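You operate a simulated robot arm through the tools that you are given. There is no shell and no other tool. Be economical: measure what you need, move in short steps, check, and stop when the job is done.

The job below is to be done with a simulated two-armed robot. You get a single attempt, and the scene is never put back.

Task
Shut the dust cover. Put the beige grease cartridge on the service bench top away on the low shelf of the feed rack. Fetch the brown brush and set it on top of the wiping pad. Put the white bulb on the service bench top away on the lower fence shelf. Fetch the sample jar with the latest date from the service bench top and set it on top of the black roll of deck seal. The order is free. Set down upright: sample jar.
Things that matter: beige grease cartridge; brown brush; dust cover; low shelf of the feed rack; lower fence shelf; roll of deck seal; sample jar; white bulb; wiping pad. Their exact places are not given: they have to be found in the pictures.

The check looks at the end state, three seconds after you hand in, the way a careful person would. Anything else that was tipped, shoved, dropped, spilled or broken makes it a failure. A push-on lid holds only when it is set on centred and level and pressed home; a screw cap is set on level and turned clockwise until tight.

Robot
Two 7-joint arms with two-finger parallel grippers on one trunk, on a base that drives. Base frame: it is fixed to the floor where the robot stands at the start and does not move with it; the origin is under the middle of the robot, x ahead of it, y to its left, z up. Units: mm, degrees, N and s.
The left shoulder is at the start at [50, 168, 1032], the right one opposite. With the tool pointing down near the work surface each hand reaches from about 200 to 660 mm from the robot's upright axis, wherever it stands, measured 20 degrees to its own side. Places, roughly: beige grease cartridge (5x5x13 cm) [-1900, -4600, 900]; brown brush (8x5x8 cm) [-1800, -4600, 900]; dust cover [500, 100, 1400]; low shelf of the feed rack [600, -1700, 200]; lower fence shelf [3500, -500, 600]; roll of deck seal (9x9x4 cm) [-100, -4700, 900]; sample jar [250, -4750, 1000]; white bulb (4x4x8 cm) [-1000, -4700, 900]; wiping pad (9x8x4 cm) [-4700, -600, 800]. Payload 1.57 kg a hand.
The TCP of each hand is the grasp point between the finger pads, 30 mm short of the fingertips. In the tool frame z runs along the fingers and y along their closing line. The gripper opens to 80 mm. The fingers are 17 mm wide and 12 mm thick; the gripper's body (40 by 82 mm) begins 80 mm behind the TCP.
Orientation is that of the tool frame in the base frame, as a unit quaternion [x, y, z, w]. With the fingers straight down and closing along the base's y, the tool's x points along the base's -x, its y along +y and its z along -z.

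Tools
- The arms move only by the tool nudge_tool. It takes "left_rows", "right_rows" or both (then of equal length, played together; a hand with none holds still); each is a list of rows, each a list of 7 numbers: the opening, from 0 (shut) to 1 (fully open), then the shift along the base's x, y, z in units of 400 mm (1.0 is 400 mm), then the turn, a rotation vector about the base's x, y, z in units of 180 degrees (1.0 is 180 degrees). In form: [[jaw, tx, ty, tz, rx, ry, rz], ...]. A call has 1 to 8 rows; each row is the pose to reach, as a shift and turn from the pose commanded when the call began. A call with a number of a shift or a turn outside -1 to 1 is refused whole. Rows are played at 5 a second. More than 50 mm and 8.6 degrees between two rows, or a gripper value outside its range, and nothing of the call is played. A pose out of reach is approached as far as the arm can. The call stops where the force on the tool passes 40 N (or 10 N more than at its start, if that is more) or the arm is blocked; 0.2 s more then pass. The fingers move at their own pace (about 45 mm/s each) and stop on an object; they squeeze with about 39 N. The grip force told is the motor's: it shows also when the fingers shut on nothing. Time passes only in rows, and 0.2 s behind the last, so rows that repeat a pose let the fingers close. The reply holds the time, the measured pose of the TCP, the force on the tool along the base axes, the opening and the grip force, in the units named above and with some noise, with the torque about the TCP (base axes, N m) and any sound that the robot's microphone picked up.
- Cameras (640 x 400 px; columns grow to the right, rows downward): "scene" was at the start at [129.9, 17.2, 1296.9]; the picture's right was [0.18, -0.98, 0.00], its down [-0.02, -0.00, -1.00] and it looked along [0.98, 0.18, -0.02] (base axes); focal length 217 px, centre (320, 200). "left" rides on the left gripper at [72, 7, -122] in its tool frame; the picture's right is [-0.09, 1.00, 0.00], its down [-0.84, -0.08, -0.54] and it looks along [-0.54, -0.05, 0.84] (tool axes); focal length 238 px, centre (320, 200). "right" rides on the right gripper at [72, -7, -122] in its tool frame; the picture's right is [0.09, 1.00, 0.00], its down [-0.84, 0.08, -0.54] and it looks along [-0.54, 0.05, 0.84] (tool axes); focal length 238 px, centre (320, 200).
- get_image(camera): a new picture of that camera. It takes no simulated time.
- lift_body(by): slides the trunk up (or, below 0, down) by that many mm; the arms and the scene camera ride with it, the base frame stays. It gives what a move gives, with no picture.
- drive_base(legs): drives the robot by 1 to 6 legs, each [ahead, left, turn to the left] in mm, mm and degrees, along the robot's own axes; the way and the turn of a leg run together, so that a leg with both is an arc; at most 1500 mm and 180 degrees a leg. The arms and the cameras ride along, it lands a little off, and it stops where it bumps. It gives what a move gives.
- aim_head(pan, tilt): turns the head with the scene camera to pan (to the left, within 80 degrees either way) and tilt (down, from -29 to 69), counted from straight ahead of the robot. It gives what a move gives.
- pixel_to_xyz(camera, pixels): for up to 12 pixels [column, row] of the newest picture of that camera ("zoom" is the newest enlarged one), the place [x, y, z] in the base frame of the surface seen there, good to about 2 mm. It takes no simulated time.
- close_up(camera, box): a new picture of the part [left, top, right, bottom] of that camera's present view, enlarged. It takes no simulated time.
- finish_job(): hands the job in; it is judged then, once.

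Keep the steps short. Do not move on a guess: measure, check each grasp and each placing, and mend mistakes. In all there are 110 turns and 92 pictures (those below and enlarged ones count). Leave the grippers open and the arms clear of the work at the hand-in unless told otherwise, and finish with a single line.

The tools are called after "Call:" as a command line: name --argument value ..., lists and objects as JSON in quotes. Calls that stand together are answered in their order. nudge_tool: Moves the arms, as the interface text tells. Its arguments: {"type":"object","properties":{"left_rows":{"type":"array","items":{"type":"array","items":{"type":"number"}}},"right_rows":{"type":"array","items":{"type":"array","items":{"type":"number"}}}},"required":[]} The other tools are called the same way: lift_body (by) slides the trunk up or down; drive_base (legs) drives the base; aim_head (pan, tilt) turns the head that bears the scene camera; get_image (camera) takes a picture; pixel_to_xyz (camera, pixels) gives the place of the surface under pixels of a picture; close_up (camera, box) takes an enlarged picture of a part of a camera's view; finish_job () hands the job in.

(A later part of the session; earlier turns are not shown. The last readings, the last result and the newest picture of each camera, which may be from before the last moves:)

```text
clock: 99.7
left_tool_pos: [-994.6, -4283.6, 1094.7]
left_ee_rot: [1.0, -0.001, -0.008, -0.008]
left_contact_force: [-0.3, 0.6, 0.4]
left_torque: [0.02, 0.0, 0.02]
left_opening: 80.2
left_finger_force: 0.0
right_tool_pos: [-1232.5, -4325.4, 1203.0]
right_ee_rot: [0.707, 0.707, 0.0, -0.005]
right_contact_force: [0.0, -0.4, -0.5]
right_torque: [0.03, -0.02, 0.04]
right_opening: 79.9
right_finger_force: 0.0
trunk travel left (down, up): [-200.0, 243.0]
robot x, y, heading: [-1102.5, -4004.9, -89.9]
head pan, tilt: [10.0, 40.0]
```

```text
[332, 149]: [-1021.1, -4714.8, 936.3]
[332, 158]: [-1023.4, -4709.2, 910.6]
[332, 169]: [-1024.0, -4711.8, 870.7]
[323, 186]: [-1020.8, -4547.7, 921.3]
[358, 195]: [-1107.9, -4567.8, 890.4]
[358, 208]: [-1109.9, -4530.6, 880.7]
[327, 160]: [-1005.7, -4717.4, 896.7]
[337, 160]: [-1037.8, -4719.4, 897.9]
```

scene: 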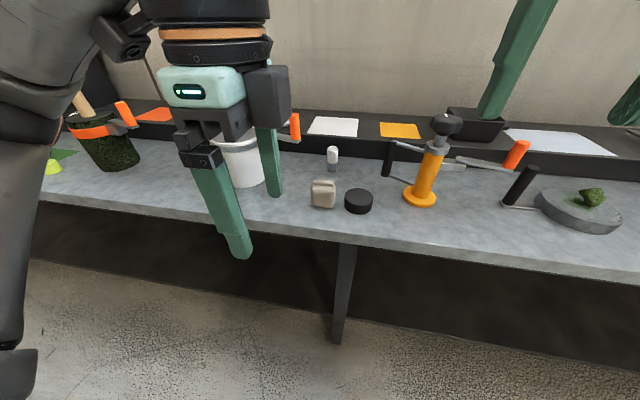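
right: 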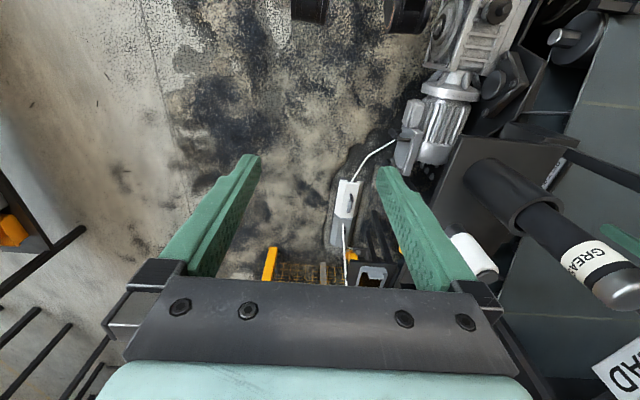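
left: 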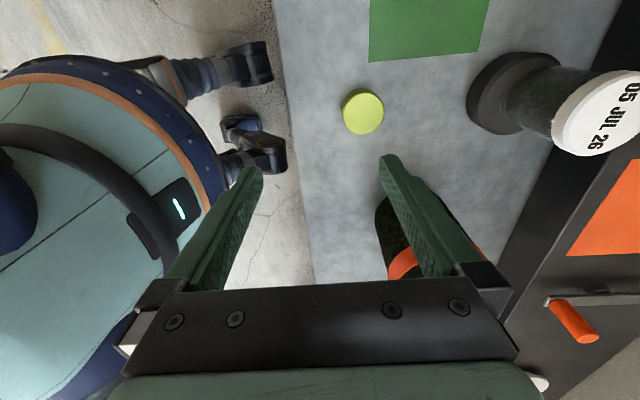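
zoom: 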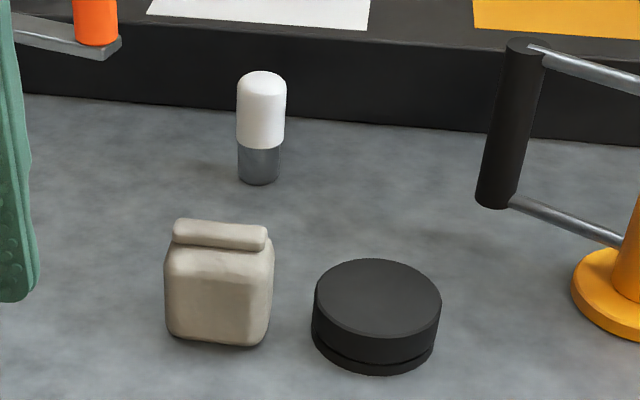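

The bulb stands at about (−1022,−4727), z 860–938, behind a beige pouch. I'll grip it with the hand pitched 45° so the same pose works on a shelf. First I turn the left hand in free space.

Call:
nudge_tool --left_rows '[[1, 0, 0, 0, -0.01628, 0.01628, 0.0393], [1, 0, 0, 0, -0.03256, 0.03256, 0.0786], [1, 0, 0, 0, -0.04884, 0.04884, 0.1179], [1, 0, 0, 0, -0.06512, 0.06512, 0.1572], [1, 0, 0, 0, -0.0814, 0.0814, 0.1965], [1, 0, 0, 0, -0.09768, 0.09768, 0.2358]]'

Call:
nudge_tool --left_rows '[[1, 0, 0, 0, -0.01628, 0.01628, 0.0393], [1, 0, 0, 0, -0.03256, 0.03256, 0.0786], [1, 0, 0, 0, -0.04884, 0.04884, 0.1179], [1, 0, 0, 0, -0.06512, 0.06512, 0.1572], [1, 0, 0, 0, -0.0814, 0.0814, 0.1965], [1, 0, 0, 0, -0.09768, 0.09768, 0.2358]]'

Call:
get_image --camera "left"

```text
clock: 101.0
left_tool_pos: [-993.6, -4284.3, 1094.0]
left_ee_rot: [0.909, 0.356, -0.16, 0.144]
left_contact_force: [0.1, -0.9, -0.4]
left_torque: [-0.01, 0.01, 0.0]
left_opening: 79.8
left_finger_force: 0.0
right_tool_pos: [-1231.8, -4324.3, 1203.8]
right_ee_rot: [0.707, 0.707, 0.0, -0.006]
right_contact_force: [0.4, 0.5, 0.3]
right_torque: [0.0, 0.03, 0.0]
right_opening: 80.0
right_finger_force: 0.0
trunk travel left (down, up): [-200.0, 243.0]
robot x, y, heading: [-1099.1, -4008.1, -89.8]
head pan, tilt: [10.0, 40.0]
```

```text
clock: 102.5
left_tool_pos: [-991.3, -4288.9, 1088.8]
left_ee_rot: [0.651, 0.658, -0.273, 0.263]
left_contact_force: [-0.3, 0.0, 0.2]
left_torque: [0.05, 0.0, 0.0]
left_opening: 80.2
left_finger_force: 0.1
right_tool_pos: [-1232.4, -4325.9, 1203.4]
right_ee_rot: [0.707, 0.707, -0.001, -0.005]
right_contact_force: [0.1, -0.3, -0.1]
right_torque: [-0.01, 0.02, 0.02]
right_opening: 79.9
right_finger_force: 0.1
trunk travel left (down, up): [-200.0, 243.0]
robot x, y, heading: [-1104.3, -4005.1, -90.2]
head pan, tilt: [10.0, 40.0]
```

```text
44 pictures are left
```

left: 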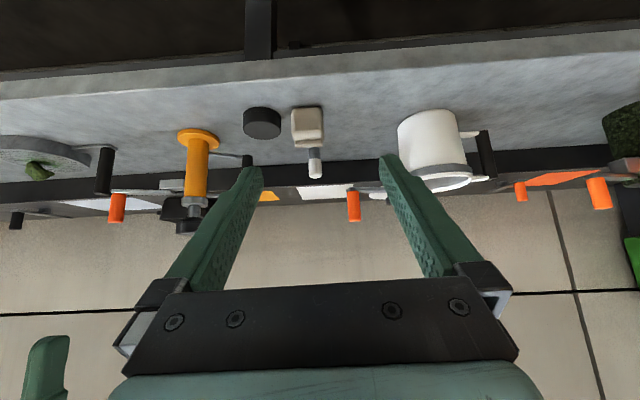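

Hand is pitched 45°. Drive 110 mm ahead, then approach to the pre-grasp point.

Call:
drive_base --legs '[[110, 0, 0]]'

Call:
nudge_tool --left_rows '[[1, -0.015, -0.1, 0, 0, 0, 0], [1, -0.03, -0.2, 0, 0, 0, 0], [1, -0.05, -0.3, -0.03, 0, 0, 0], [1, -0.07, -0.4, -0.06, 0, 0, 0], [1, -0.0775, -0.5, -0.1, 0, 0, 0], [1, -0.0775, -0.58, -0.17, 0, 0, 0], [1, -0.0775, -0.6, -0.24, 0, 0, 0]]'

Call:
get_image --camera "left"

```text
clock: 103.6
left_tool_pos: [-993.3, -4397.4, 1088.2]
left_ee_rot: [0.653, 0.655, -0.272, 0.266]
left_contact_force: [-0.5, -0.3, 0.1]
left_torque: [0.01, 0.01, 0.01]
left_opening: 79.9
left_finger_force: 0.0
right_tool_pos: [-1233.5, -4434.2, 1203.2]
right_ee_rot: [0.708, 0.707, 0.0, -0.005]
right_contact_force: [0.3, -0.4, -0.4]
right_torque: [0.03, 0.02, -0.02]
right_opening: 80.1
right_finger_force: 0.0
trunk travel left (down, up): [-200.0, 243.0]
robot x, y, heading: [-1102.3, -4115.9, -90.3]
head pan, tilt: [10.0, 40.0]
```

```text
clock: 105.2
left_tool_pos: [-1023.4, -4638.4, 992.2]
left_ee_rot: [0.653, 0.655, -0.272, 0.266]
left_contact_force: [-0.1, 0.6, 0.1]
left_torque: [0.0, 0.0, -0.01]
left_opening: 80.1
left_finger_force: 0.0
right_tool_pos: [-1232.7, -4432.2, 1202.6]
right_ee_rot: [0.709, 0.705, 0.0, -0.005]
right_contact_force: [0.6, 0.2, 0.3]
right_torque: [-0.01, 0.01, -0.01]
right_opening: 79.8
right_finger_force: 0.1
trunk travel left (down, up): [-200.0, 243.0]
robot x, y, heading: [-1105.3, -4115.1, -90.2]
head pan, tilt: [10.0, 40.0]
```

```text
43 pictures are left
```

left: 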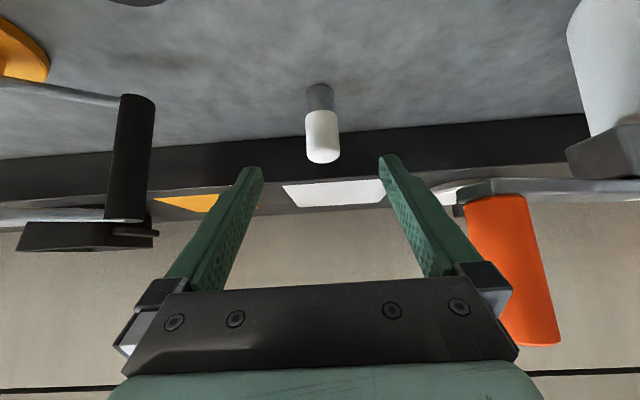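

The bulb is centred between the fingers. An orange upright handle at (510,260) is near; I measure both.

Call:
pixel_to_xyz --camera "left" --pixels '[[322, 150], [307, 130], [338, 130], [322, 125], [320, 95], [475, 215], [520, 320], [500, 250], [480, 190]]'

```text
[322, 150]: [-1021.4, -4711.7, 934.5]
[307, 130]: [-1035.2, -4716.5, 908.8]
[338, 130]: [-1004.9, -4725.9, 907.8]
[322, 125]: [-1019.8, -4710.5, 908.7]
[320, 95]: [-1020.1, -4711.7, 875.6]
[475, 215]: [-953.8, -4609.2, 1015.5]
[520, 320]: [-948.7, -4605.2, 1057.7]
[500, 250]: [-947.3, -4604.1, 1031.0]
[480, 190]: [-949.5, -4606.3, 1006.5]
```

The handle (−950,−4606, z 1006–1058) would be near the wrist. I yaw the hand 15° so the wrist shifts to −x, at a new pre-grasp point.

Call:
nudge_tool --left_rows '[[1, -0.02, -0.017, 0, 0, 0, 0.042], [1, -0.0425, -0.035, -0.0275, 0, 0, 0.083]]'

Call:
get_image --camera "left"

```text
clock: 105.8
left_tool_pos: [-1040.7, -4650.4, 981.2]
left_ee_rot: [0.561, 0.735, -0.235, 0.299]
left_contact_force: [0.6, -0.6, 0.4]
left_torque: [0.0, 0.01, 0.0]
left_opening: 79.9
left_finger_force: 0.1
right_tool_pos: [-1232.0, -4433.4, 1203.1]
right_ee_rot: [0.708, 0.706, -0.001, -0.006]
right_contact_force: [-0.6, -0.1, 0.4]
right_torque: [-0.02, 0.01, -0.02]
right_opening: 79.9
right_finger_force: 0.1
trunk travel left (down, up): [-200.0, 243.0]
robot x, y, heading: [-1102.9, -4117.1, -90.1]
head pan, tilt: [10.0, 40.0]
```

```text
42 pictures are left
```

left: 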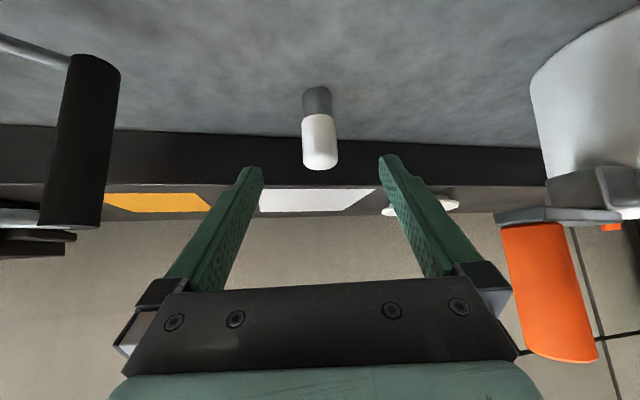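

Clear now. I advance along the tool axis to the bulb and close.

Call:
nudge_tool --left_rows '[[0.9, 0.017, -0.063, -0.07, 0, 0, 0], [0.9, 0.034, -0.127, -0.14, 0, 0, 0], [0.9, 0.05, -0.19, -0.2075, 0, 0, 0], [0, 0.05, -0.19, -0.2075, 0, 0, 0], [0, 0.05, -0.19, -0.2075, 0, 0, 0], [0, 0.05, -0.19, -0.2075, 0, 0, 0], [0, 0.05, -0.19, -0.2075, 0, 0, 0]]'

Call:
get_image --camera "left"

```text
clock: 107.4
left_tool_pos: [-1021.1, -4725.2, 899.4]
left_ee_rot: [0.563, 0.734, -0.235, 0.299]
left_contact_force: [-0.1, 0.0, -0.7]
left_torque: [0.02, 0.01, 0.01]
left_opening: 30.7
left_finger_force: 27.2
right_tool_pos: [-1233.4, -4432.4, 1203.4]
right_ee_rot: [0.708, 0.706, -0.001, -0.006]
right_contact_force: [0.3, -0.9, 0.2]
right_torque: [-0.02, 0.02, 0.01]
right_opening: 80.1
right_finger_force: 0.0
trunk travel left (down, up): [-200.0, 243.0]
robot x, y, heading: [-1102.3, -4113.6, -90.0]
head pan, tilt: [10.0, 40.0]
```

```text
41 pictures are left
```

left: 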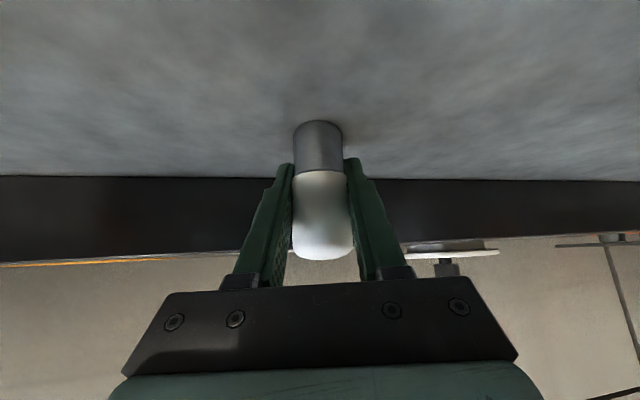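

Bulb gripped (31 mm). I retreat along the approach path and back off the bench.

Call:
nudge_tool --left_rows '[[0, 0, 0.0, 0.04, 0, 0, 0], [0, -0.017, 0.063, 0.1, 0, 0, 0], [0, -0.034, 0.127, 0.17, 0, 0, 0], [0, -0.05, 0.2, 0.23, 0, 0, 0], [0, -0.05, 0.29, 0.26, 0, 0, 0], [0, -0.05, 0.39, 0.27, 0, 0, 0], [0, -0.05, 0.49, 0.27, 0, 0, 0], [0, -0.05, 0.59, 0.27, 0, 0, 0]]'

Call:
get_image --camera "scene"

```text
clock: 109.2
left_tool_pos: [-1039.3, -4489.2, 1005.4]
left_ee_rot: [0.561, 0.735, -0.234, 0.3]
left_contact_force: [0.1, -0.6, -1.0]
left_torque: [-0.02, 0.01, -0.02]
left_opening: 30.2
left_finger_force: 39.2
right_tool_pos: [-1232.3, -4432.8, 1202.8]
right_ee_rot: [0.707, 0.707, -0.001, -0.006]
right_contact_force: [-0.8, 0.0, 0.2]
right_torque: [0.01, 0.01, 0.03]
right_opening: 80.1
right_finger_force: 0.1
trunk travel left (down, up): [-200.0, 243.0]
robot x, y, heading: [-1102.5, -4109.5, -90.0]
head pan, tilt: [10.0, 40.0]
```

```text
40 pictures are left
```

scene: 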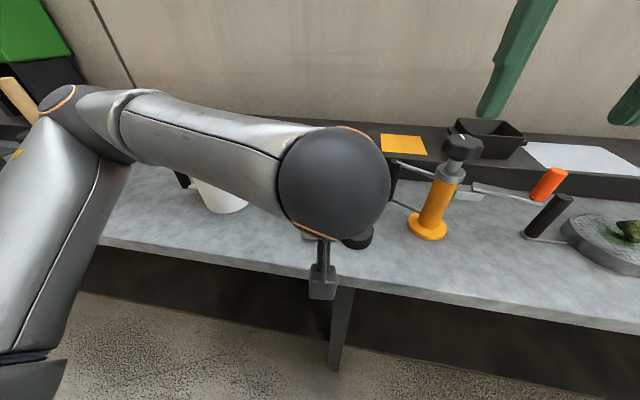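

Now the right hand: pitch it 45° the same way, then drive right to the cartridge near x≈−1900.

Call:
nudge_tool --right_rows '[[1, 0, 0.03, 0, -0.0417, 0, 0], [1, 0, 0.06, 0, -0.0833, 0, 0], [1, 0, 0.09, -0.03, -0.125, 0, 0], [1, 0, 0.12, -0.06, -0.1667, 0, 0], [1, 0, 0.14, -0.09, -0.2083, 0, 0], [1, 0, 0.14, -0.12, -0.25, 0, 0]]'

Call:
drive_base --legs '[[-110, 0, 0], [0, -680, 0]]'

Call:
aim_head --pan -5 --tilt 40

Call:
get_image --camera "scene"

```text
clock: 110.2
left_tool_pos: [-1039.3, -4490.2, 1006.1]
left_ee_rot: [0.562, 0.735, -0.234, 0.298]
left_contact_force: [0.4, -0.8, -0.3]
left_torque: [0.02, 0.01, -0.01]
left_opening: 30.1
left_finger_force: 39.0
right_tool_pos: [-1235.6, -4393.5, 1188.1]
right_ee_rot: [0.693, 0.687, -0.155, 0.155]
right_contact_force: [-2.0, -0.3, 0.3]
right_torque: [0.14, -0.15, 0.2]
right_opening: 80.2
right_finger_force: 0.1
trunk travel left (down, up): [-200.0, 243.0]
robot x, y, heading: [-1105.6, -4113.0, -90.2]
head pan, tilt: [10.0, 40.0]
stopped in row 4 (right hand): the force on the tool passed its limit (the readings are from after the stop); the commanded pose is now the measured one
```

```text
clock: 114.7
left_tool_pos: [-1722.0, -4377.4, 1006.4]
left_ee_rot: [0.565, 0.733, -0.235, 0.298]
left_contact_force: [-0.6, 0.3, -0.7]
left_torque: [0.0, -0.02, -0.02]
left_opening: 30.0
left_finger_force: 39.2
right_tool_pos: [-1916.9, -4279.9, 1187.5]
right_ee_rot: [0.695, 0.685, -0.157, 0.153]
right_contact_force: [-3.9, -1.7, -0.3]
right_torque: [0.15, -0.37, 0.43]
right_opening: 80.1
right_finger_force: 0.0
trunk travel left (down, up): [-200.0, 243.0]
robot x, y, heading: [-1783.6, -3997.0, -90.9]
head pan, tilt: [10.0, 40.0]
```

```text
clock: 115.5
left_tool_pos: [-1722.3, -4378.2, 1005.8]
left_ee_rot: [0.565, 0.732, -0.236, 0.298]
left_contact_force: [-0.6, -0.3, -1.0]
left_torque: [0.0, 0.03, 0.01]
left_opening: 29.7
left_finger_force: 38.8
right_tool_pos: [-1917.1, -4277.5, 1187.8]
right_ee_rot: [0.692, 0.688, -0.157, 0.152]
right_contact_force: [-51.3, 20.4, -2.8]
right_torque: [-2.34, -5.21, 7.06]
right_opening: 80.0
right_finger_force: 0.0
trunk travel left (down, up): [-200.0, 243.0]
robot x, y, heading: [-1778.4, -3995.7, -90.4]
head pan, tilt: [-5.0, 40.0]
```

```text
39 pictures are left
```

scene: 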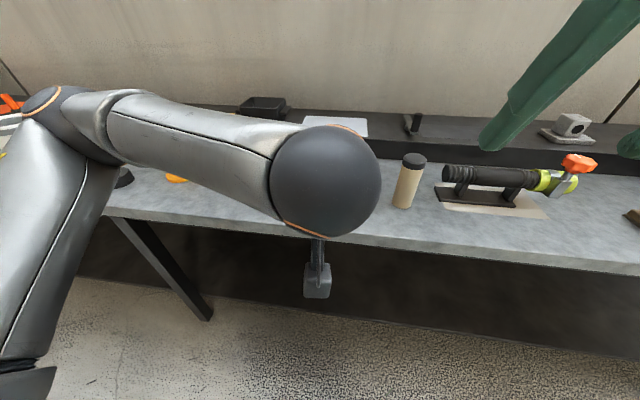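

The right wrist is pressing against the head. I move it away to the right and down.

Call:
nudge_tool --right_rows '[[1, -0.06, -0.02, 0, 0, 0, 0], [1, -0.12, -0.05, 0, 0, 0, 0], [1, -0.16, -0.1, -0.04, 0, 0, 0], [1, -0.18, -0.15, -0.12, 0, 0, 0], [1, -0.18, -0.15, -0.2, 0, 0, 0]]'

Call:
get_image --camera "scene"

```text
clock: 116.7
left_tool_pos: [-1721.5, -4377.2, 1006.3]
left_ee_rot: [0.565, 0.732, -0.236, 0.298]
left_contact_force: [0.3, -0.5, 0.0]
left_torque: [0.0, 0.01, 0.01]
left_opening: 29.9
left_finger_force: 38.7
right_tool_pos: [-1988.5, -4340.3, 1107.4]
right_ee_rot: [0.695, 0.685, -0.157, 0.153]
right_contact_force: [0.0, 0.4, 0.2]
right_torque: [-0.01, -0.02, -0.02]
right_opening: 79.9
right_finger_force: 0.1
trunk travel left (down, up): [-200.0, 243.0]
robot x, y, heading: [-1780.4, -4001.8, -90.6]
head pan, tilt: [-5.0, 40.0]
```

```text
38 pictures are left
```

scene: 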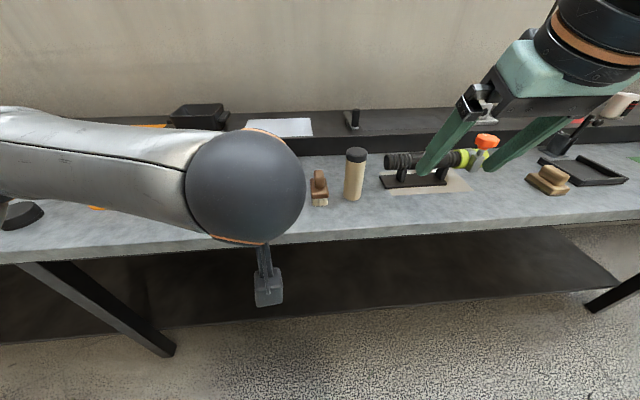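

Freed. Cartridge at (355,172), brown brush at (319,187). I enlarge and measure them.

Call:
close_up --camera "scene" --box '[290, 130, 402, 220]'

Call:
pixel_to_xyz --camera "scene" --pixels '[[356, 153], [344, 178], [364, 178], [354, 178], [353, 198], [319, 176], [319, 190], [319, 204], [312, 190], [327, 190], [550, 178]]'

```text
4.44 times, centred on (346, 175) of scene
```

zoom: 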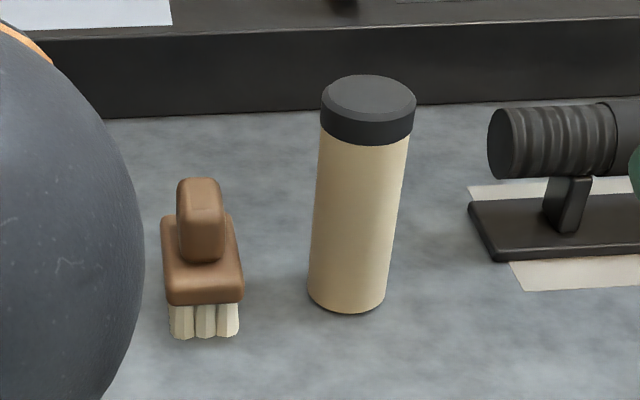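

```text
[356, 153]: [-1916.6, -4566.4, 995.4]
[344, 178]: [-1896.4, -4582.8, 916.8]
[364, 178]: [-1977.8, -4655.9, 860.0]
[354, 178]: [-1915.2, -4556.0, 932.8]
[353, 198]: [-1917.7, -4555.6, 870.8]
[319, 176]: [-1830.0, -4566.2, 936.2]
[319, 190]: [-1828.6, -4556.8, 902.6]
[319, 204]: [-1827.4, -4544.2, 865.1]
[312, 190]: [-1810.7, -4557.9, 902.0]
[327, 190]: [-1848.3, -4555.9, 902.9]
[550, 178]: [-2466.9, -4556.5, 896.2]
```

Cartridge centre ≈ (−1922,−4580), z 860–995. I finish the pitch and move to a pre-grasp point in front of it.

Call:
nudge_tool --right_rows '[[1, 0.035, -0.09, -0.06, -0.022, 0, 0], [1, 0.07, -0.17, -0.12, -0.044, 0, 0], [1, 0.1, -0.26, -0.18, -0.066, 0, 0], [1, 0.135, -0.34, -0.24, -0.088, 0, 0], [1, 0.165, -0.42, -0.2775, -0.11, 0, 0]]'

Call:
get_image --camera "right"

Call:
pixel_to_xyz --camera "right" --pixels '[[320, 130], [320, 150], [300, 150], [340, 150], [280, 150], [360, 150]]'

```text
clock: 117.9
left_tool_pos: [-1720.8, -4377.9, 1005.9]
left_ee_rot: [0.564, 0.733, -0.235, 0.298]
left_contact_force: [0.3, 0.0, -1.0]
left_torque: [-0.04, 0.0, 0.0]
left_opening: 29.7
left_finger_force: 39.2
right_tool_pos: [-1922.0, -4508.5, 995.8]
right_ee_rot: [0.659, 0.648, -0.271, 0.27]
right_contact_force: [-0.1, -0.2, 0.1]
right_torque: [-0.01, -0.01, -0.01]
right_opening: 80.1
right_finger_force: 0.1
trunk travel left (down, up): [-200.0, 243.0]
robot x, y, heading: [-1779.8, -4000.4, -90.5]
head pan, tilt: [-5.0, 40.0]
```

```text
36 pictures are left
```

right: 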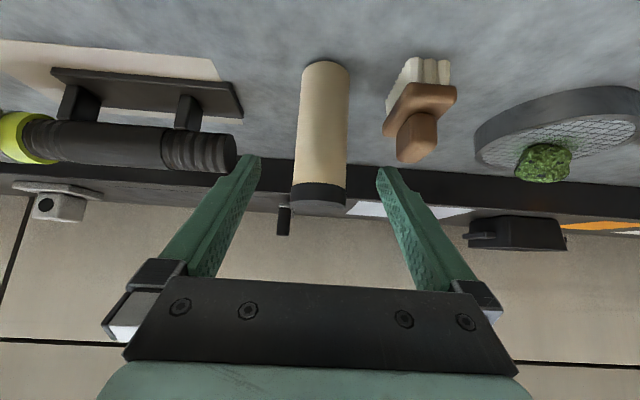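

```text
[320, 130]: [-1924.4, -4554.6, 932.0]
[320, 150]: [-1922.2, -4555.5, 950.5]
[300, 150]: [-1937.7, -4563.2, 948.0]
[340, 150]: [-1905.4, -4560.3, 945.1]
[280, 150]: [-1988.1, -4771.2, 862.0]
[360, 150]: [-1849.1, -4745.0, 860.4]
```

Aligned. Advance 100 mm along the tool axis and close.

Call:
nudge_tool --right_rows '[[1, 0, -0.06, -0.06, 0, 0, 0], [1, 0, -0.12, -0.12, 0, 0, 0], [1, 0, -0.178, -0.178, 0, 0, 0], [0, 0, -0.178, -0.178, 0, 0, 0], [0, 0, -0.178, -0.178, 0, 0, 0], [0, 0, -0.178, -0.178, 0, 0, 0], [0, 0, -0.178, -0.178, 0, 0, 0]]'

Call:
nudge_tool --right_rows '[[0, 0, 0, 0.04, 0, 0, 0], [0, 0, 0, 0.12, 0, 0, 0], [0, 0, 0, 0.2, 0, 0, 0], [0, 0, 0.08, 0.25, 0, 0, 0], [0, 0, 0.19, 0.27, 0, 0, 0], [0, 0, 0.3, 0.27, 0, 0, 0]]'

Call:
get_image --camera "right"

```text
clock: 119.5
left_tool_pos: [-1720.9, -4376.4, 1006.9]
left_ee_rot: [0.565, 0.733, -0.235, 0.298]
left_contact_force: [-0.1, 0.8, -0.6]
left_torque: [0.01, -0.02, 0.01]
left_opening: 29.9
left_finger_force: 38.9
right_tool_pos: [-1921.7, -4579.1, 925.5]
right_ee_rot: [0.659, 0.647, -0.272, 0.27]
right_contact_force: [0.2, -0.8, 0.0]
right_torque: [-0.05, 0.0, 0.03]
right_opening: 46.7
right_finger_force: 32.2
trunk travel left (down, up): [-200.0, 243.0]
robot x, y, heading: [-1779.1, -4002.7, -90.5]
head pan, tilt: [-5.0, 40.0]
```

```text
clock: 120.9
left_tool_pos: [-1722.5, -4377.4, 1006.8]
left_ee_rot: [0.565, 0.733, -0.236, 0.298]
left_contact_force: [0.5, 0.0, 0.1]
left_torque: [-0.04, -0.03, -0.02]
left_opening: 30.1
left_finger_force: 39.3
right_tool_pos: [-1923.2, -4459.6, 1032.8]
right_ee_rot: [0.659, 0.648, -0.271, 0.27]
right_contact_force: [-0.6, 0.9, -3.5]
right_torque: [-0.03, 0.01, -0.01]
right_opening: 46.9
right_finger_force: 38.7
trunk travel left (down, up): [-200.0, 243.0]
robot x, y, heading: [-1778.9, -3997.5, -90.6]
head pan, tilt: [-5.0, 40.0]
```

```text
35 pictures are left
```

right: 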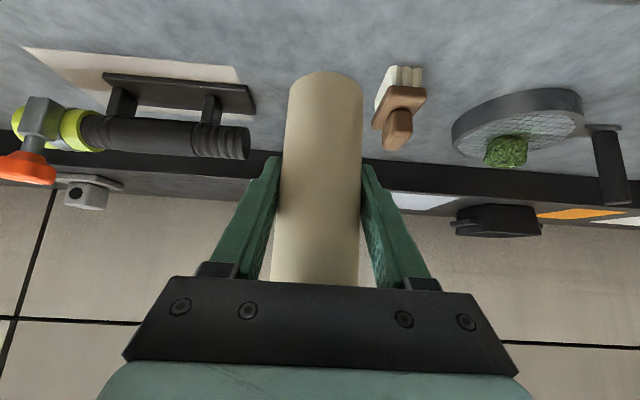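

Cartridge is held upright. I back off, turn around, and drive toward the rack's south side to look at its low shelf.

Call:
drive_base --legs '[[-750, 0, 0], [0, 0, 179], [0, -1500, 0], [0, -200, 0]]'

Call:
aim_head --pan -10 --tilt 30

Call:
get_image --camera "scene"

```text
clock: 140.6
left_tool_pos: [-105.3, -2924.9, 1006.4]
left_ee_rot: [0.728, -0.57, -0.296, -0.239]
left_contact_force: [0.3, -0.2, -0.5]
left_torque: [0.0, 0.0, -0.01]
left_opening: 29.9
left_finger_force: 38.7
right_tool_pos: [96.7, -2846.1, 1034.0]
right_ee_rot: [-0.643, 0.663, 0.269, 0.273]
right_contact_force: [0.2, 0.2, -2.6]
right_torque: [0.0, 0.02, 0.0]
right_opening: 46.6
right_finger_force: 39.3
trunk travel left (down, up): [-200.0, 243.0]
robot x, y, heading: [-53.6, -3300.8, 88.6]
head pan, tilt: [-5.0, 40.0]
```

```text
clock: 141.3
left_tool_pos: [-106.4, -2924.5, 1006.2]
left_ee_rot: [0.729, -0.57, -0.296, -0.237]
left_contact_force: [0.8, 0.0, -0.2]
left_torque: [-0.01, 0.0, 0.0]
left_opening: 29.8
left_finger_force: 38.5
right_tool_pos: [95.2, -2845.5, 1033.1]
right_ee_rot: [-0.643, 0.664, 0.267, 0.273]
right_contact_force: [-0.9, -0.7, -1.7]
right_torque: [-0.01, -0.01, -0.01]
right_opening: 46.9
right_finger_force: 39.0
trunk travel left (down, up): [-200.0, 243.0]
robot x, y, heading: [-50.3, -3299.3, 88.6]
head pan, tilt: [-10.0, 30.0]
```

```text
34 pictures are left
```

scene: 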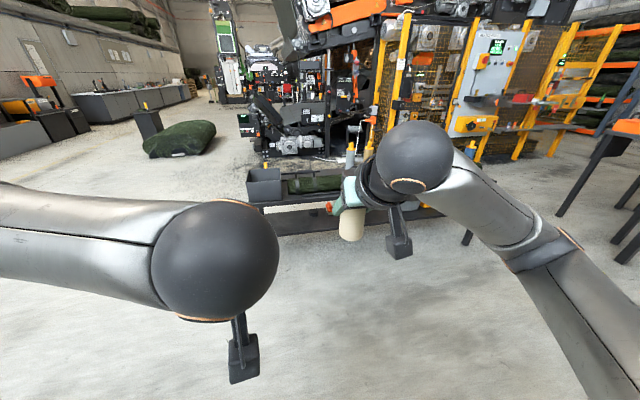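

The rack is ahead at (340,200). I enlarge the shelf and measure.

Call:
close_up --camera "scene" --box '[230, 150, 480, 260]'

Call:
pixel_to_xyz --camera "zoom" --pixels '[[50, 120], [50, 140], [130, 200], [220, 195], [130, 215], [250, 165], [470, 160], [460, 180], [150, 175], [220, 175]]'

```text
2.56 times, centred on (355, 205) of scene
```

zoom: 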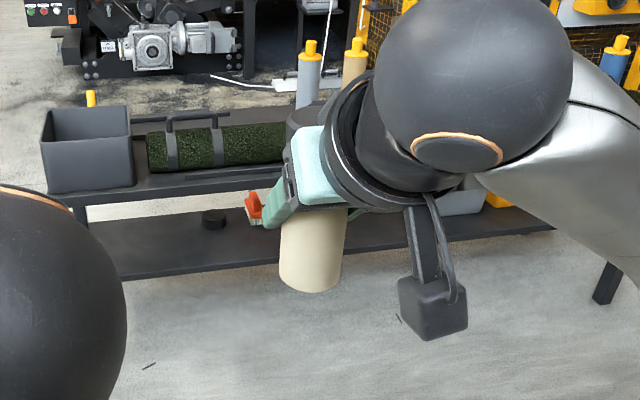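

```text
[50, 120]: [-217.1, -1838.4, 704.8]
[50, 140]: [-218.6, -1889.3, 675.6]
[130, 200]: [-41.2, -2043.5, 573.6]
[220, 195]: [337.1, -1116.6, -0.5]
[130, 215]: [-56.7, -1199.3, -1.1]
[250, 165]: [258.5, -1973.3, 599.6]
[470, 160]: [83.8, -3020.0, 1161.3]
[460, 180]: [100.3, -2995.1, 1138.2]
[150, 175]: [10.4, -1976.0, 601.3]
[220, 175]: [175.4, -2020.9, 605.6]
```

Call:
pixel_to_xyz --camera "zoom" --pixels '[[150, 235], [150, 265], [200, 240], [200, 260], [150, 272], [213, 215], [215, 225], [250, 250], [110, 250], [170, 225]]'

```text
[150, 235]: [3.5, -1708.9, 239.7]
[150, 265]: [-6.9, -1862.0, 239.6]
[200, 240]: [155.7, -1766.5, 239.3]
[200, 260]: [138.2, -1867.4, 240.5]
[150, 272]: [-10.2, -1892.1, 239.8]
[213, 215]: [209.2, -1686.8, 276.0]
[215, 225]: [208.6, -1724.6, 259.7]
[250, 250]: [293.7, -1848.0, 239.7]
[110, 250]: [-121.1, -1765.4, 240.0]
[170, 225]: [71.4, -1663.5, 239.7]
```

The low shelf (z 240, y≈−1900…−1600) is deeply overhung on this side by the top (edge −2043). The north side has less overhang, so I drive around the west end and face the rack from there.

Call:
drive_base --legs '[[0, 850, 0], [1500, 0, 0], [950, 0, 0], [0, 0, -179], [0, 900, 0]]'

Call:
get_image --camera "scene"

```text
clock: 169.1
left_tool_pos: [98.2, -1191.4, 1005.7]
left_ee_rot: [0.56, 0.736, -0.234, 0.3]
left_contact_force: [0.1, 0.4, -1.1]
left_torque: [0.0, -0.02, 0.01]
left_opening: 29.9
left_finger_force: 38.7
right_tool_pos: [-101.9, -1274.9, 1033.7]
right_ee_rot: [0.654, 0.652, -0.27, 0.272]
right_contact_force: [0.7, 0.1, -3.0]
right_torque: [-0.03, -0.01, -0.03]
right_opening: 46.9
right_finger_force: 39.1
trunk travel left (down, up): [-200.0, 243.0]
robot x, y, heading: [35.3, -816.2, -89.8]
head pan, tilt: [-10.0, 30.0]
```

```text
32 pictures are left
```

scene: 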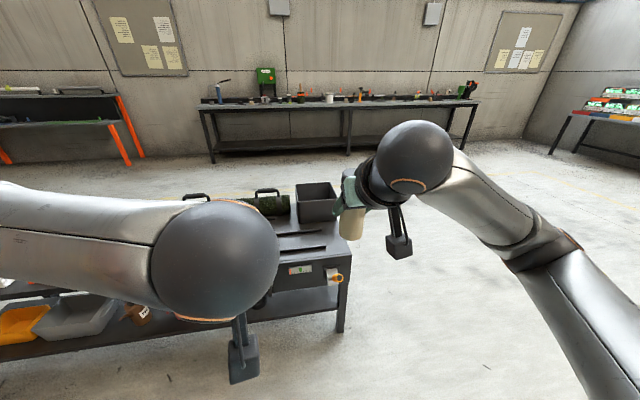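

On this side an apron panel hangs at (300,275). I enlarge and measure the opening under it.

Call:
close_up --camera "scene" --box '[220, 220, 380, 340]'

Call:
pixel_to_xyz --camera "zoom" --pixels '[[350, 200], [350, 225], [380, 190], [300, 180], [450, 200], [250, 300], [400, 275], [300, 320], [400, 300], [180, 280], [330, 305], [200, 355]]'

```text
3.33 times, centred on (300, 280) of scene
```

zoom: 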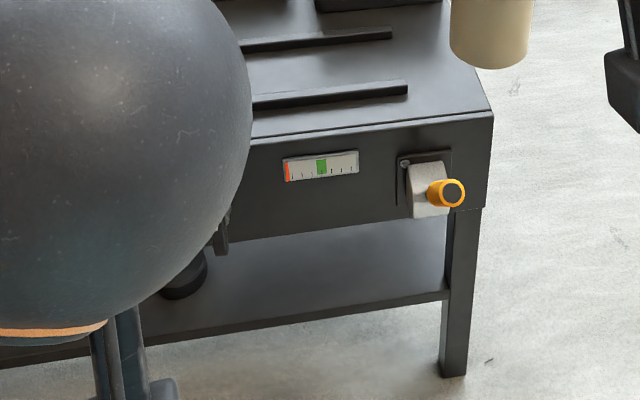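

```text
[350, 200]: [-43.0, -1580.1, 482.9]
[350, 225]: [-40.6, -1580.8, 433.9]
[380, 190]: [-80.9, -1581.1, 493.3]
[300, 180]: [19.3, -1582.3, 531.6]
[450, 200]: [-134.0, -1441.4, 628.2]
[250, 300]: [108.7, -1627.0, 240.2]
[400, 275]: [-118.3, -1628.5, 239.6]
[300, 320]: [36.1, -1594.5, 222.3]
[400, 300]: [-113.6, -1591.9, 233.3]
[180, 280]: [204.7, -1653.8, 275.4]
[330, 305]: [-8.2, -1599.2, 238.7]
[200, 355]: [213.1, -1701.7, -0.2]
```

Under the apron (y −1580, z 430–600) there's a 190 mm opening over free shelf with its edge at y≈−1595; a knob sticks out at (−134,−1441,628). I'll set the cartridge at (0,−1632). First drive and lower the trunk.

Call:
drive_base --legs '[[0, 105, 0], [190, 0, 0]]'

Call:
lift_body --by -200

```text
clock: 171.4
left_tool_pos: [203.2, -1380.1, 1005.9]
left_ee_rot: [0.561, 0.736, -0.234, 0.299]
left_contact_force: [0.1, -0.3, -0.6]
left_torque: [-0.01, -0.02, 0.02]
left_opening: 30.0
left_finger_force: 38.7
right_tool_pos: [4.3, -1462.6, 1034.4]
right_ee_rot: [0.655, 0.652, -0.27, 0.271]
right_contact_force: [0.3, -0.2, -2.6]
right_torque: [0.01, -0.01, 0.0]
right_opening: 46.7
right_finger_force: 39.1
trunk travel left (down, up): [-200.0, 243.0]
robot x, y, heading: [137.3, -1004.9, -89.8]
head pan, tilt: [-10.0, 30.0]
```

```text
clock: 173.6
left_tool_pos: [202.8, -1380.2, 806.9]
left_ee_rot: [0.561, 0.736, -0.234, 0.3]
left_contact_force: [0.0, 0.2, -0.7]
left_torque: [0.02, 0.0, 0.01]
left_opening: 29.7
left_finger_force: 38.6
right_tool_pos: [3.7, -1462.9, 833.5]
right_ee_rot: [0.655, 0.652, -0.269, 0.271]
right_contact_force: [-0.1, -0.5, -2.9]
right_torque: [0.01, 0.01, 0.01]
right_opening: 46.8
right_finger_force: 39.3
trunk travel left (down, up): [0.0, 443.0]
robot x, y, heading: [137.2, -1002.2, -90.1]
head pan, tilt: [-10.0, 30.0]
```

Lower the right hand toward z≈330 in front of the rack (two calls of 8 rows).

Call:
nudge_tool --right_rows '[[0, 0, 0.01, -0.1, 0, 0, 0], [0, 0, 0.02, -0.2, 0, 0, 0], [0, 0, 0.02, -0.31, 0, 0, 0], [0, 0, 0.02, -0.42, 0, 0, 0], [0, 0, 0.02, -0.53, 0, 0, 0], [0, 0, 0.02, -0.64, 0, 0, 0], [0, 0, 0.02, -0.75, 0, 0, 0], [0, 0, 0.02, -0.85, 0, 0, 0]]'

Call:
nudge_tool --right_rows '[[0, 0, 0, -0.1, 0, 0, 0], [0, 0, 0, -0.2, 0, 0, 0], [0, 0, 0, -0.3, 0, 0, 0], [0, 0, 0, -0.38, 0, 0, 0], [0, 0, 0, -0.44, 0, 0, 0]]'

Call:
get_image --camera "right"

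```text
clock: 175.4
left_tool_pos: [202.7, -1380.3, 806.6]
left_ee_rot: [0.56, 0.736, -0.234, 0.3]
left_contact_force: [0.1, -0.5, -0.5]
left_torque: [0.01, -0.03, 0.01]
left_opening: 29.6
left_finger_force: 39.4
right_tool_pos: [3.2, -1453.6, 491.4]
right_ee_rot: [0.655, 0.651, -0.27, 0.272]
right_contact_force: [0.4, -0.6, -3.0]
right_torque: [0.02, -0.04, 0.0]
right_opening: 46.7
right_finger_force: 39.0
trunk travel left (down, up): [0.0, 443.0]
robot x, y, heading: [142.8, -1004.0, -89.9]
head pan, tilt: [-10.0, 30.0]
```

```text
clock: 176.8
left_tool_pos: [203.0, -1378.7, 802.9]
left_ee_rot: [0.561, 0.736, -0.233, 0.3]
left_contact_force: [0.1, 0.9, -0.9]
left_torque: [-0.03, -0.01, -0.01]
left_opening: 30.0
left_finger_force: 38.8
right_tool_pos: [-58.6, -1486.2, 334.0]
right_ee_rot: [0.673, 0.617, -0.311, 0.262]
right_contact_force: [0.7, -0.1, -2.4]
right_torque: [0.04, 0.01, -0.01]
right_opening: 46.5
right_finger_force: 39.1
trunk travel left (down, up): [0.0, 443.0]
robot x, y, heading: [143.2, -1007.6, -90.0]
head pan, tilt: [-10.0, 30.0]
stopped in row 5 (right hand): the arm was blocked; the commanded pose is now the measured one
```

```text
30 pictures are left
```

right: 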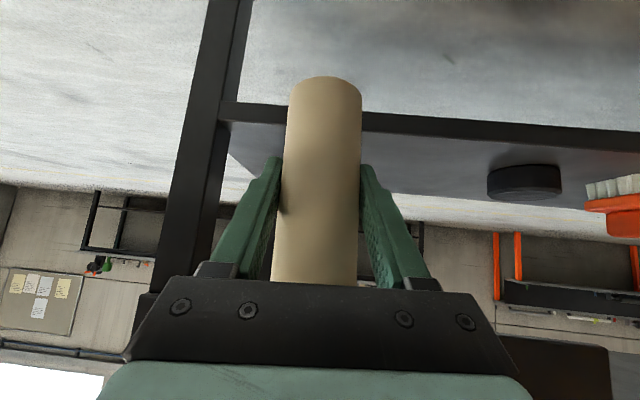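

Blocked near the body: the arm folded too far, and the hand drifted to x −58 with a small tilt. I raise it, restore the orientation, and extend it forward.

Call:
nudge_tool --right_rows '[[0, 0.04, -0.02, 0.06, 0.008, -0.006, 0.015], [0, 0.09, -0.06, 0.09, 0.0162, -0.0117, 0.0307], [0, 0.146, -0.11, 0.09, 0.0162, -0.0117, 0.0307], [0, 0.146, -0.13, 0.04, 0.0162, -0.0117, 0.0307]]'

```text
clock: 178.0
left_tool_pos: [202.8, -1379.9, 804.6]
left_ee_rot: [0.561, 0.736, -0.233, 0.299]
left_contact_force: [-0.2, 0.7, -0.8]
left_torque: [0.02, 0.02, -0.01]
left_opening: 29.9
left_finger_force: 38.8
right_tool_pos: [-51.3, -1536.3, 344.7]
right_ee_rot: [0.651, 0.655, -0.299, 0.241]
right_contact_force: [0.8, -0.5, -2.7]
right_torque: [0.03, 0.0, -0.04]
right_opening: 47.1
right_finger_force: 39.3
trunk travel left (down, up): [0.0, 443.0]
robot x, y, heading: [140.8, -1003.6, -90.1]
head pan, tilt: [-10.0, 30.0]
stopped in row 4 (right hand): the arm was blocked; the commanded pose is now the measured one
```

Still blocked sideways. I look at the arm.

Call:
aim_head --pan -25 --tilt 55

Call:
get_image --camera "scene"

```text
clock: 178.8
left_tool_pos: [202.6, -1380.3, 806.8]
left_ee_rot: [0.561, 0.735, -0.234, 0.3]
left_contact_force: [-0.5, 0.5, -0.4]
left_torque: [0.0, -0.01, -0.02]
left_opening: 29.8
left_finger_force: 39.0
right_tool_pos: [-50.1, -1536.7, 344.6]
right_ee_rot: [0.651, 0.656, -0.297, 0.241]
right_contact_force: [-0.6, 0.1, -2.6]
right_torque: [0.03, -0.01, 0.02]
right_opening: 46.8
right_finger_force: 38.9
trunk travel left (down, up): [0.0, 443.0]
robot x, y, heading: [144.3, -1003.6, -89.7]
head pan, tilt: [-25.0, 55.0]
```

```text
29 pictures are left
```

scene: 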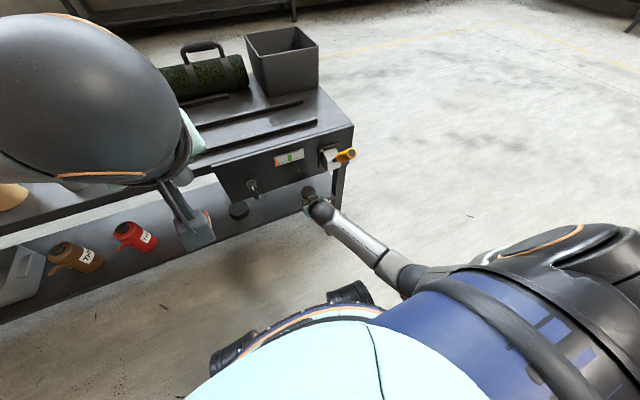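

The forearm is low beside the base; more to the right is easier, so I place at x≈−50 instead. I correct the small tilt while moving forward at this height.

Call:
nudge_tool --right_rows '[[0, 0, -0.03, 0, 0, -0.012, 0.004], [0, 0, -0.07, 0, 0, -0.0245, 0.0077], [0, 0, -0.11, -0.01, 0, -0.0245, 0.0077]]'

Call:
get_image --camera "right"

```text
clock: 179.7
left_tool_pos: [202.6, -1380.4, 806.8]
left_ee_rot: [0.561, 0.736, -0.233, 0.299]
left_contact_force: [0.1, 0.9, -0.2]
left_torque: [-0.02, 0.03, 0.02]
left_opening: 29.7
left_finger_force: 39.0
right_tool_pos: [-47.6, -1580.3, 341.5]
right_ee_rot: [0.653, 0.654, -0.268, 0.272]
right_contact_force: [0.0, 0.1, -3.1]
right_torque: [0.0, 0.02, 0.0]
right_opening: 46.6
right_finger_force: 39.3
trunk travel left (down, up): [0.0, 443.0]
robot x, y, heading: [145.3, -1002.3, -89.4]
head pan, tilt: [-25.0, 55.0]
```

```text
28 pictures are left
```

right: 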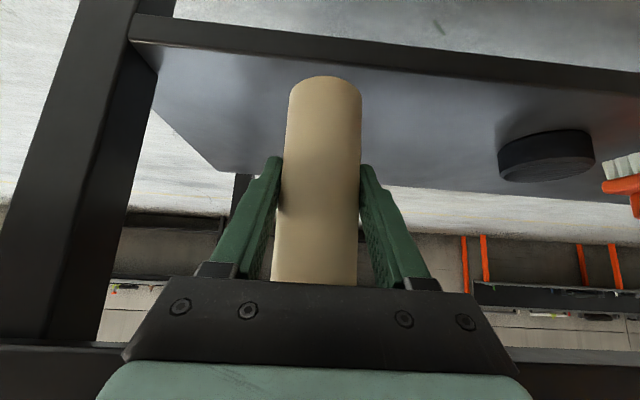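

Orientation restored. Forward to y≈−1636, easing down to just above the shelf.

Call:
nudge_tool --right_rows '[[0, 0, -0.05, -0.02, 0, 0, 0], [0, 0, -0.1, -0.04, 0, 0, 0], [0, 0, -0.14, -0.05, 0, 0, 0], [0, 0, -0.14, -0.075, 0, 0, 0]]'

Call:
get_image --camera "right"

Call:
pixel_to_xyz --camera "right" --pixels '[[240, 60], [260, 100], [325, 85], [400, 70], [400, 55]]'

```text
clock: 180.7
left_tool_pos: [204.4, -1380.7, 805.6]
left_ee_rot: [0.561, 0.736, -0.233, 0.299]
left_contact_force: [-0.2, 0.6, -1.1]
left_torque: [0.01, 0.04, -0.02]
left_opening: 29.8
left_finger_force: 38.7
right_tool_pos: [-46.5, -1637.1, 311.4]
right_ee_rot: [0.652, 0.655, -0.268, 0.272]
right_contact_force: [0.8, -0.4, -2.5]
right_torque: [-0.01, -0.01, 0.04]
right_opening: 46.8
right_finger_force: 38.9
trunk travel left (down, up): [0.0, 443.0]
robot x, y, heading: [138.7, -1004.3, -89.6]
head pan, tilt: [-25.0, 55.0]
```

```text
27 pictures are left
```

right: 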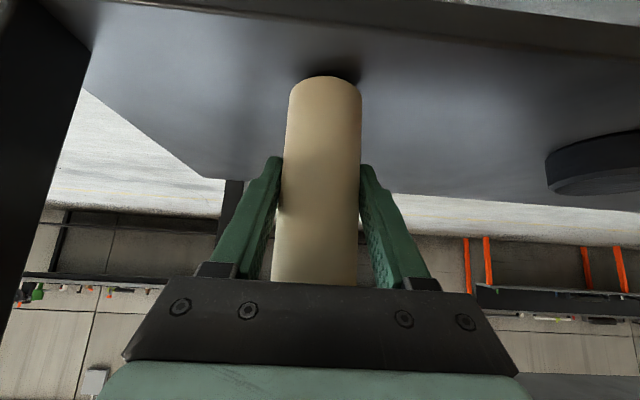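

```text
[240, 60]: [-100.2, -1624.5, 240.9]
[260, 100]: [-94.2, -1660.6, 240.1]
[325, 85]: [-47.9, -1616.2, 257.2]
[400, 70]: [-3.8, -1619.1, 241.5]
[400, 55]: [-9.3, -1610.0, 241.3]
```

Over the shelf. Lower in small steps to contact.

Call:
nudge_tool --right_rows '[[0, 0, 0, -0.007, 0, 0, 0], [0, 0, 0, -0.012, 0, 0, 0], [0, 0, 0, -0.016, 0, 0, 0], [0, 0, 0, -0.02, 0, 0, 0]]'

```text
clock: 181.7
left_tool_pos: [203.7, -1379.9, 806.2]
left_ee_rot: [0.56, 0.736, -0.234, 0.3]
left_contact_force: [0.3, 0.0, -0.9]
left_torque: [0.02, -0.01, 0.0]
left_opening: 30.0
left_finger_force: 38.5
right_tool_pos: [-47.9, -1638.7, 305.8]
right_ee_rot: [0.653, 0.654, -0.268, 0.272]
right_contact_force: [-0.2, 0.5, 1.4]
right_torque: [0.07, 0.1, -0.06]
right_opening: 46.8
right_finger_force: 38.9
trunk travel left (down, up): [0.0, 443.0]
robot x, y, heading: [142.1, -1002.5, -89.6]
head pan, tilt: [-25.0, 55.0]
```

Touching down. Release and retreat along the tool axis.

Call:
nudge_tool --right_rows '[[0.2, 0, 0, 0, 0, 0, 0], [1, 0, 0, 0, 0, 0, 0], [1, 0, 0, 0, 0, 0, 0], [1, 0, 0, 0, 0, 0, 0], [1, 0, 0.05, 0.05, 0, 0, 0], [1, 0, 0.12, 0.11, 0, 0, 0], [1, 0, 0.2, 0.15, 0, 0, 0], [1, 0, 0.29, 0.19, 0, 0, 0]]'

Call:
get_image --camera "right"

```text
clock: 182.9
left_tool_pos: [205.4, -1376.2, 810.6]
left_ee_rot: [0.56, 0.735, -0.236, 0.299]
left_contact_force: [-0.4, -0.3, -1.0]
left_torque: [0.0, -0.01, -0.03]
left_opening: 29.9
left_finger_force: 39.1
right_tool_pos: [-51.2, -1619.4, 329.8]
right_ee_rot: [0.661, 0.655, -0.262, 0.257]
right_contact_force: [4.2, 13.6, -16.6]
right_torque: [-2.01, 0.51, -0.11]
right_opening: 79.9
right_finger_force: 0.1
trunk travel left (down, up): [0.0, 443.0]
robot x, y, heading: [142.7, -999.2, -90.1]
head pan, tilt: [-25.0, 55.0]
stopped in row 6 (right hand): the force on the tool passed its limit (the readings are from after the stop); the commanded pose is now the measured one
```

```text
26 pictures are left
```

right: 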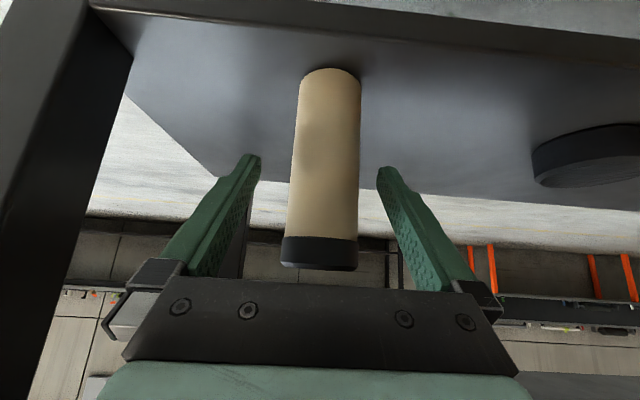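

The wrist touched the apron. The cartridge stands. I retreat horizontally, slightly down.

Call:
nudge_tool --right_rows '[[1, 0, 0.03, -0.03, 0, 0, 0], [1, 0, 0.09, -0.03, 0, 0, 0], [1, 0, 0.17, 0.0, 0, 0, 0], [1, 0, 0.27, 0.02, 0, 0, 0], [1, -0.02, 0.34, 0.08, 0, 0, 0]]'

Call:
get_image --camera "right"

```text
clock: 183.2
left_tool_pos: [205.4, -1375.2, 808.8]
left_ee_rot: [0.559, 0.736, -0.237, 0.299]
left_contact_force: [0.3, 0.3, -0.2]
left_torque: [0.0, 0.02, 0.02]
left_opening: 29.7
left_finger_force: 38.8
right_tool_pos: [-51.4, -1618.4, 330.9]
right_ee_rot: [0.66, 0.655, -0.263, 0.257]
right_contact_force: [5.6, 6.5, -13.3]
right_torque: [-1.06, 0.23, -0.26]
right_opening: 79.9
right_finger_force: 0.0
trunk travel left (down, up): [0.0, 443.0]
robot x, y, heading: [141.0, -1001.1, -89.8]
head pan, tilt: [-25.0, 55.0]
stopped in row 1 (right hand): the force on the tool passed its limit (the readings are from after the stop); the commanded pose is now the measured one
```

```text
25 pictures are left
```

right: 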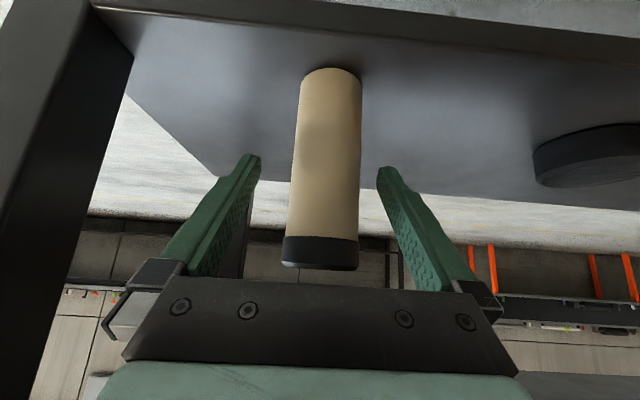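

I retreat by backing the base straight off; the fingers straddle the cartridge so it stays free.

Call:
drive_base --legs '[[-200, 0, 0]]'

Call:
get_image --camera "right"

Call:
pixel_to_xyz --camera "right" --pixels '[[320, 100], [320, 130], [320, 160]]'

```text
clock: 184.8
left_tool_pos: [205.0, -1178.5, 809.1]
left_ee_rot: [0.56, 0.734, -0.239, 0.299]
left_contact_force: [-0.2, 0.3, 0.0]
left_torque: [-0.01, 0.0, 0.02]
left_opening: 29.7
left_finger_force: 38.5
right_tool_pos: [-53.7, -1424.7, 334.7]
right_ee_rot: [0.659, 0.652, -0.268, 0.261]
right_contact_force: [0.0, -0.4, -0.1]
right_torque: [-0.03, 0.0, 0.01]
right_opening: 80.3
right_finger_force: 0.1
trunk travel left (down, up): [0.0, 443.0]
robot x, y, heading: [142.9, -806.6, -90.0]
head pan, tilt: [-25.0, 55.0]
```

```text
24 pictures are left
```

right: 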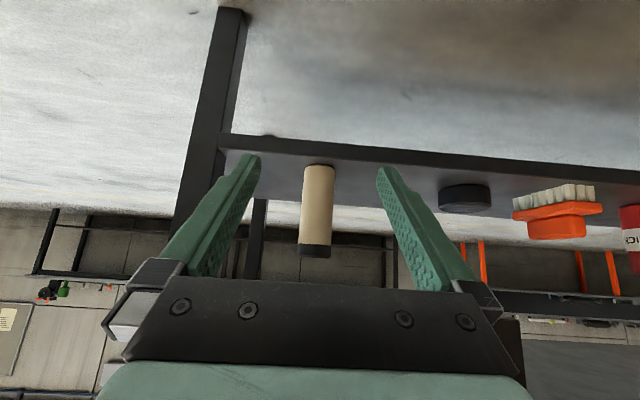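

```text
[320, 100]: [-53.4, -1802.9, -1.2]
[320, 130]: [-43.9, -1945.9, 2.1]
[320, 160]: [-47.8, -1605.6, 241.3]
```

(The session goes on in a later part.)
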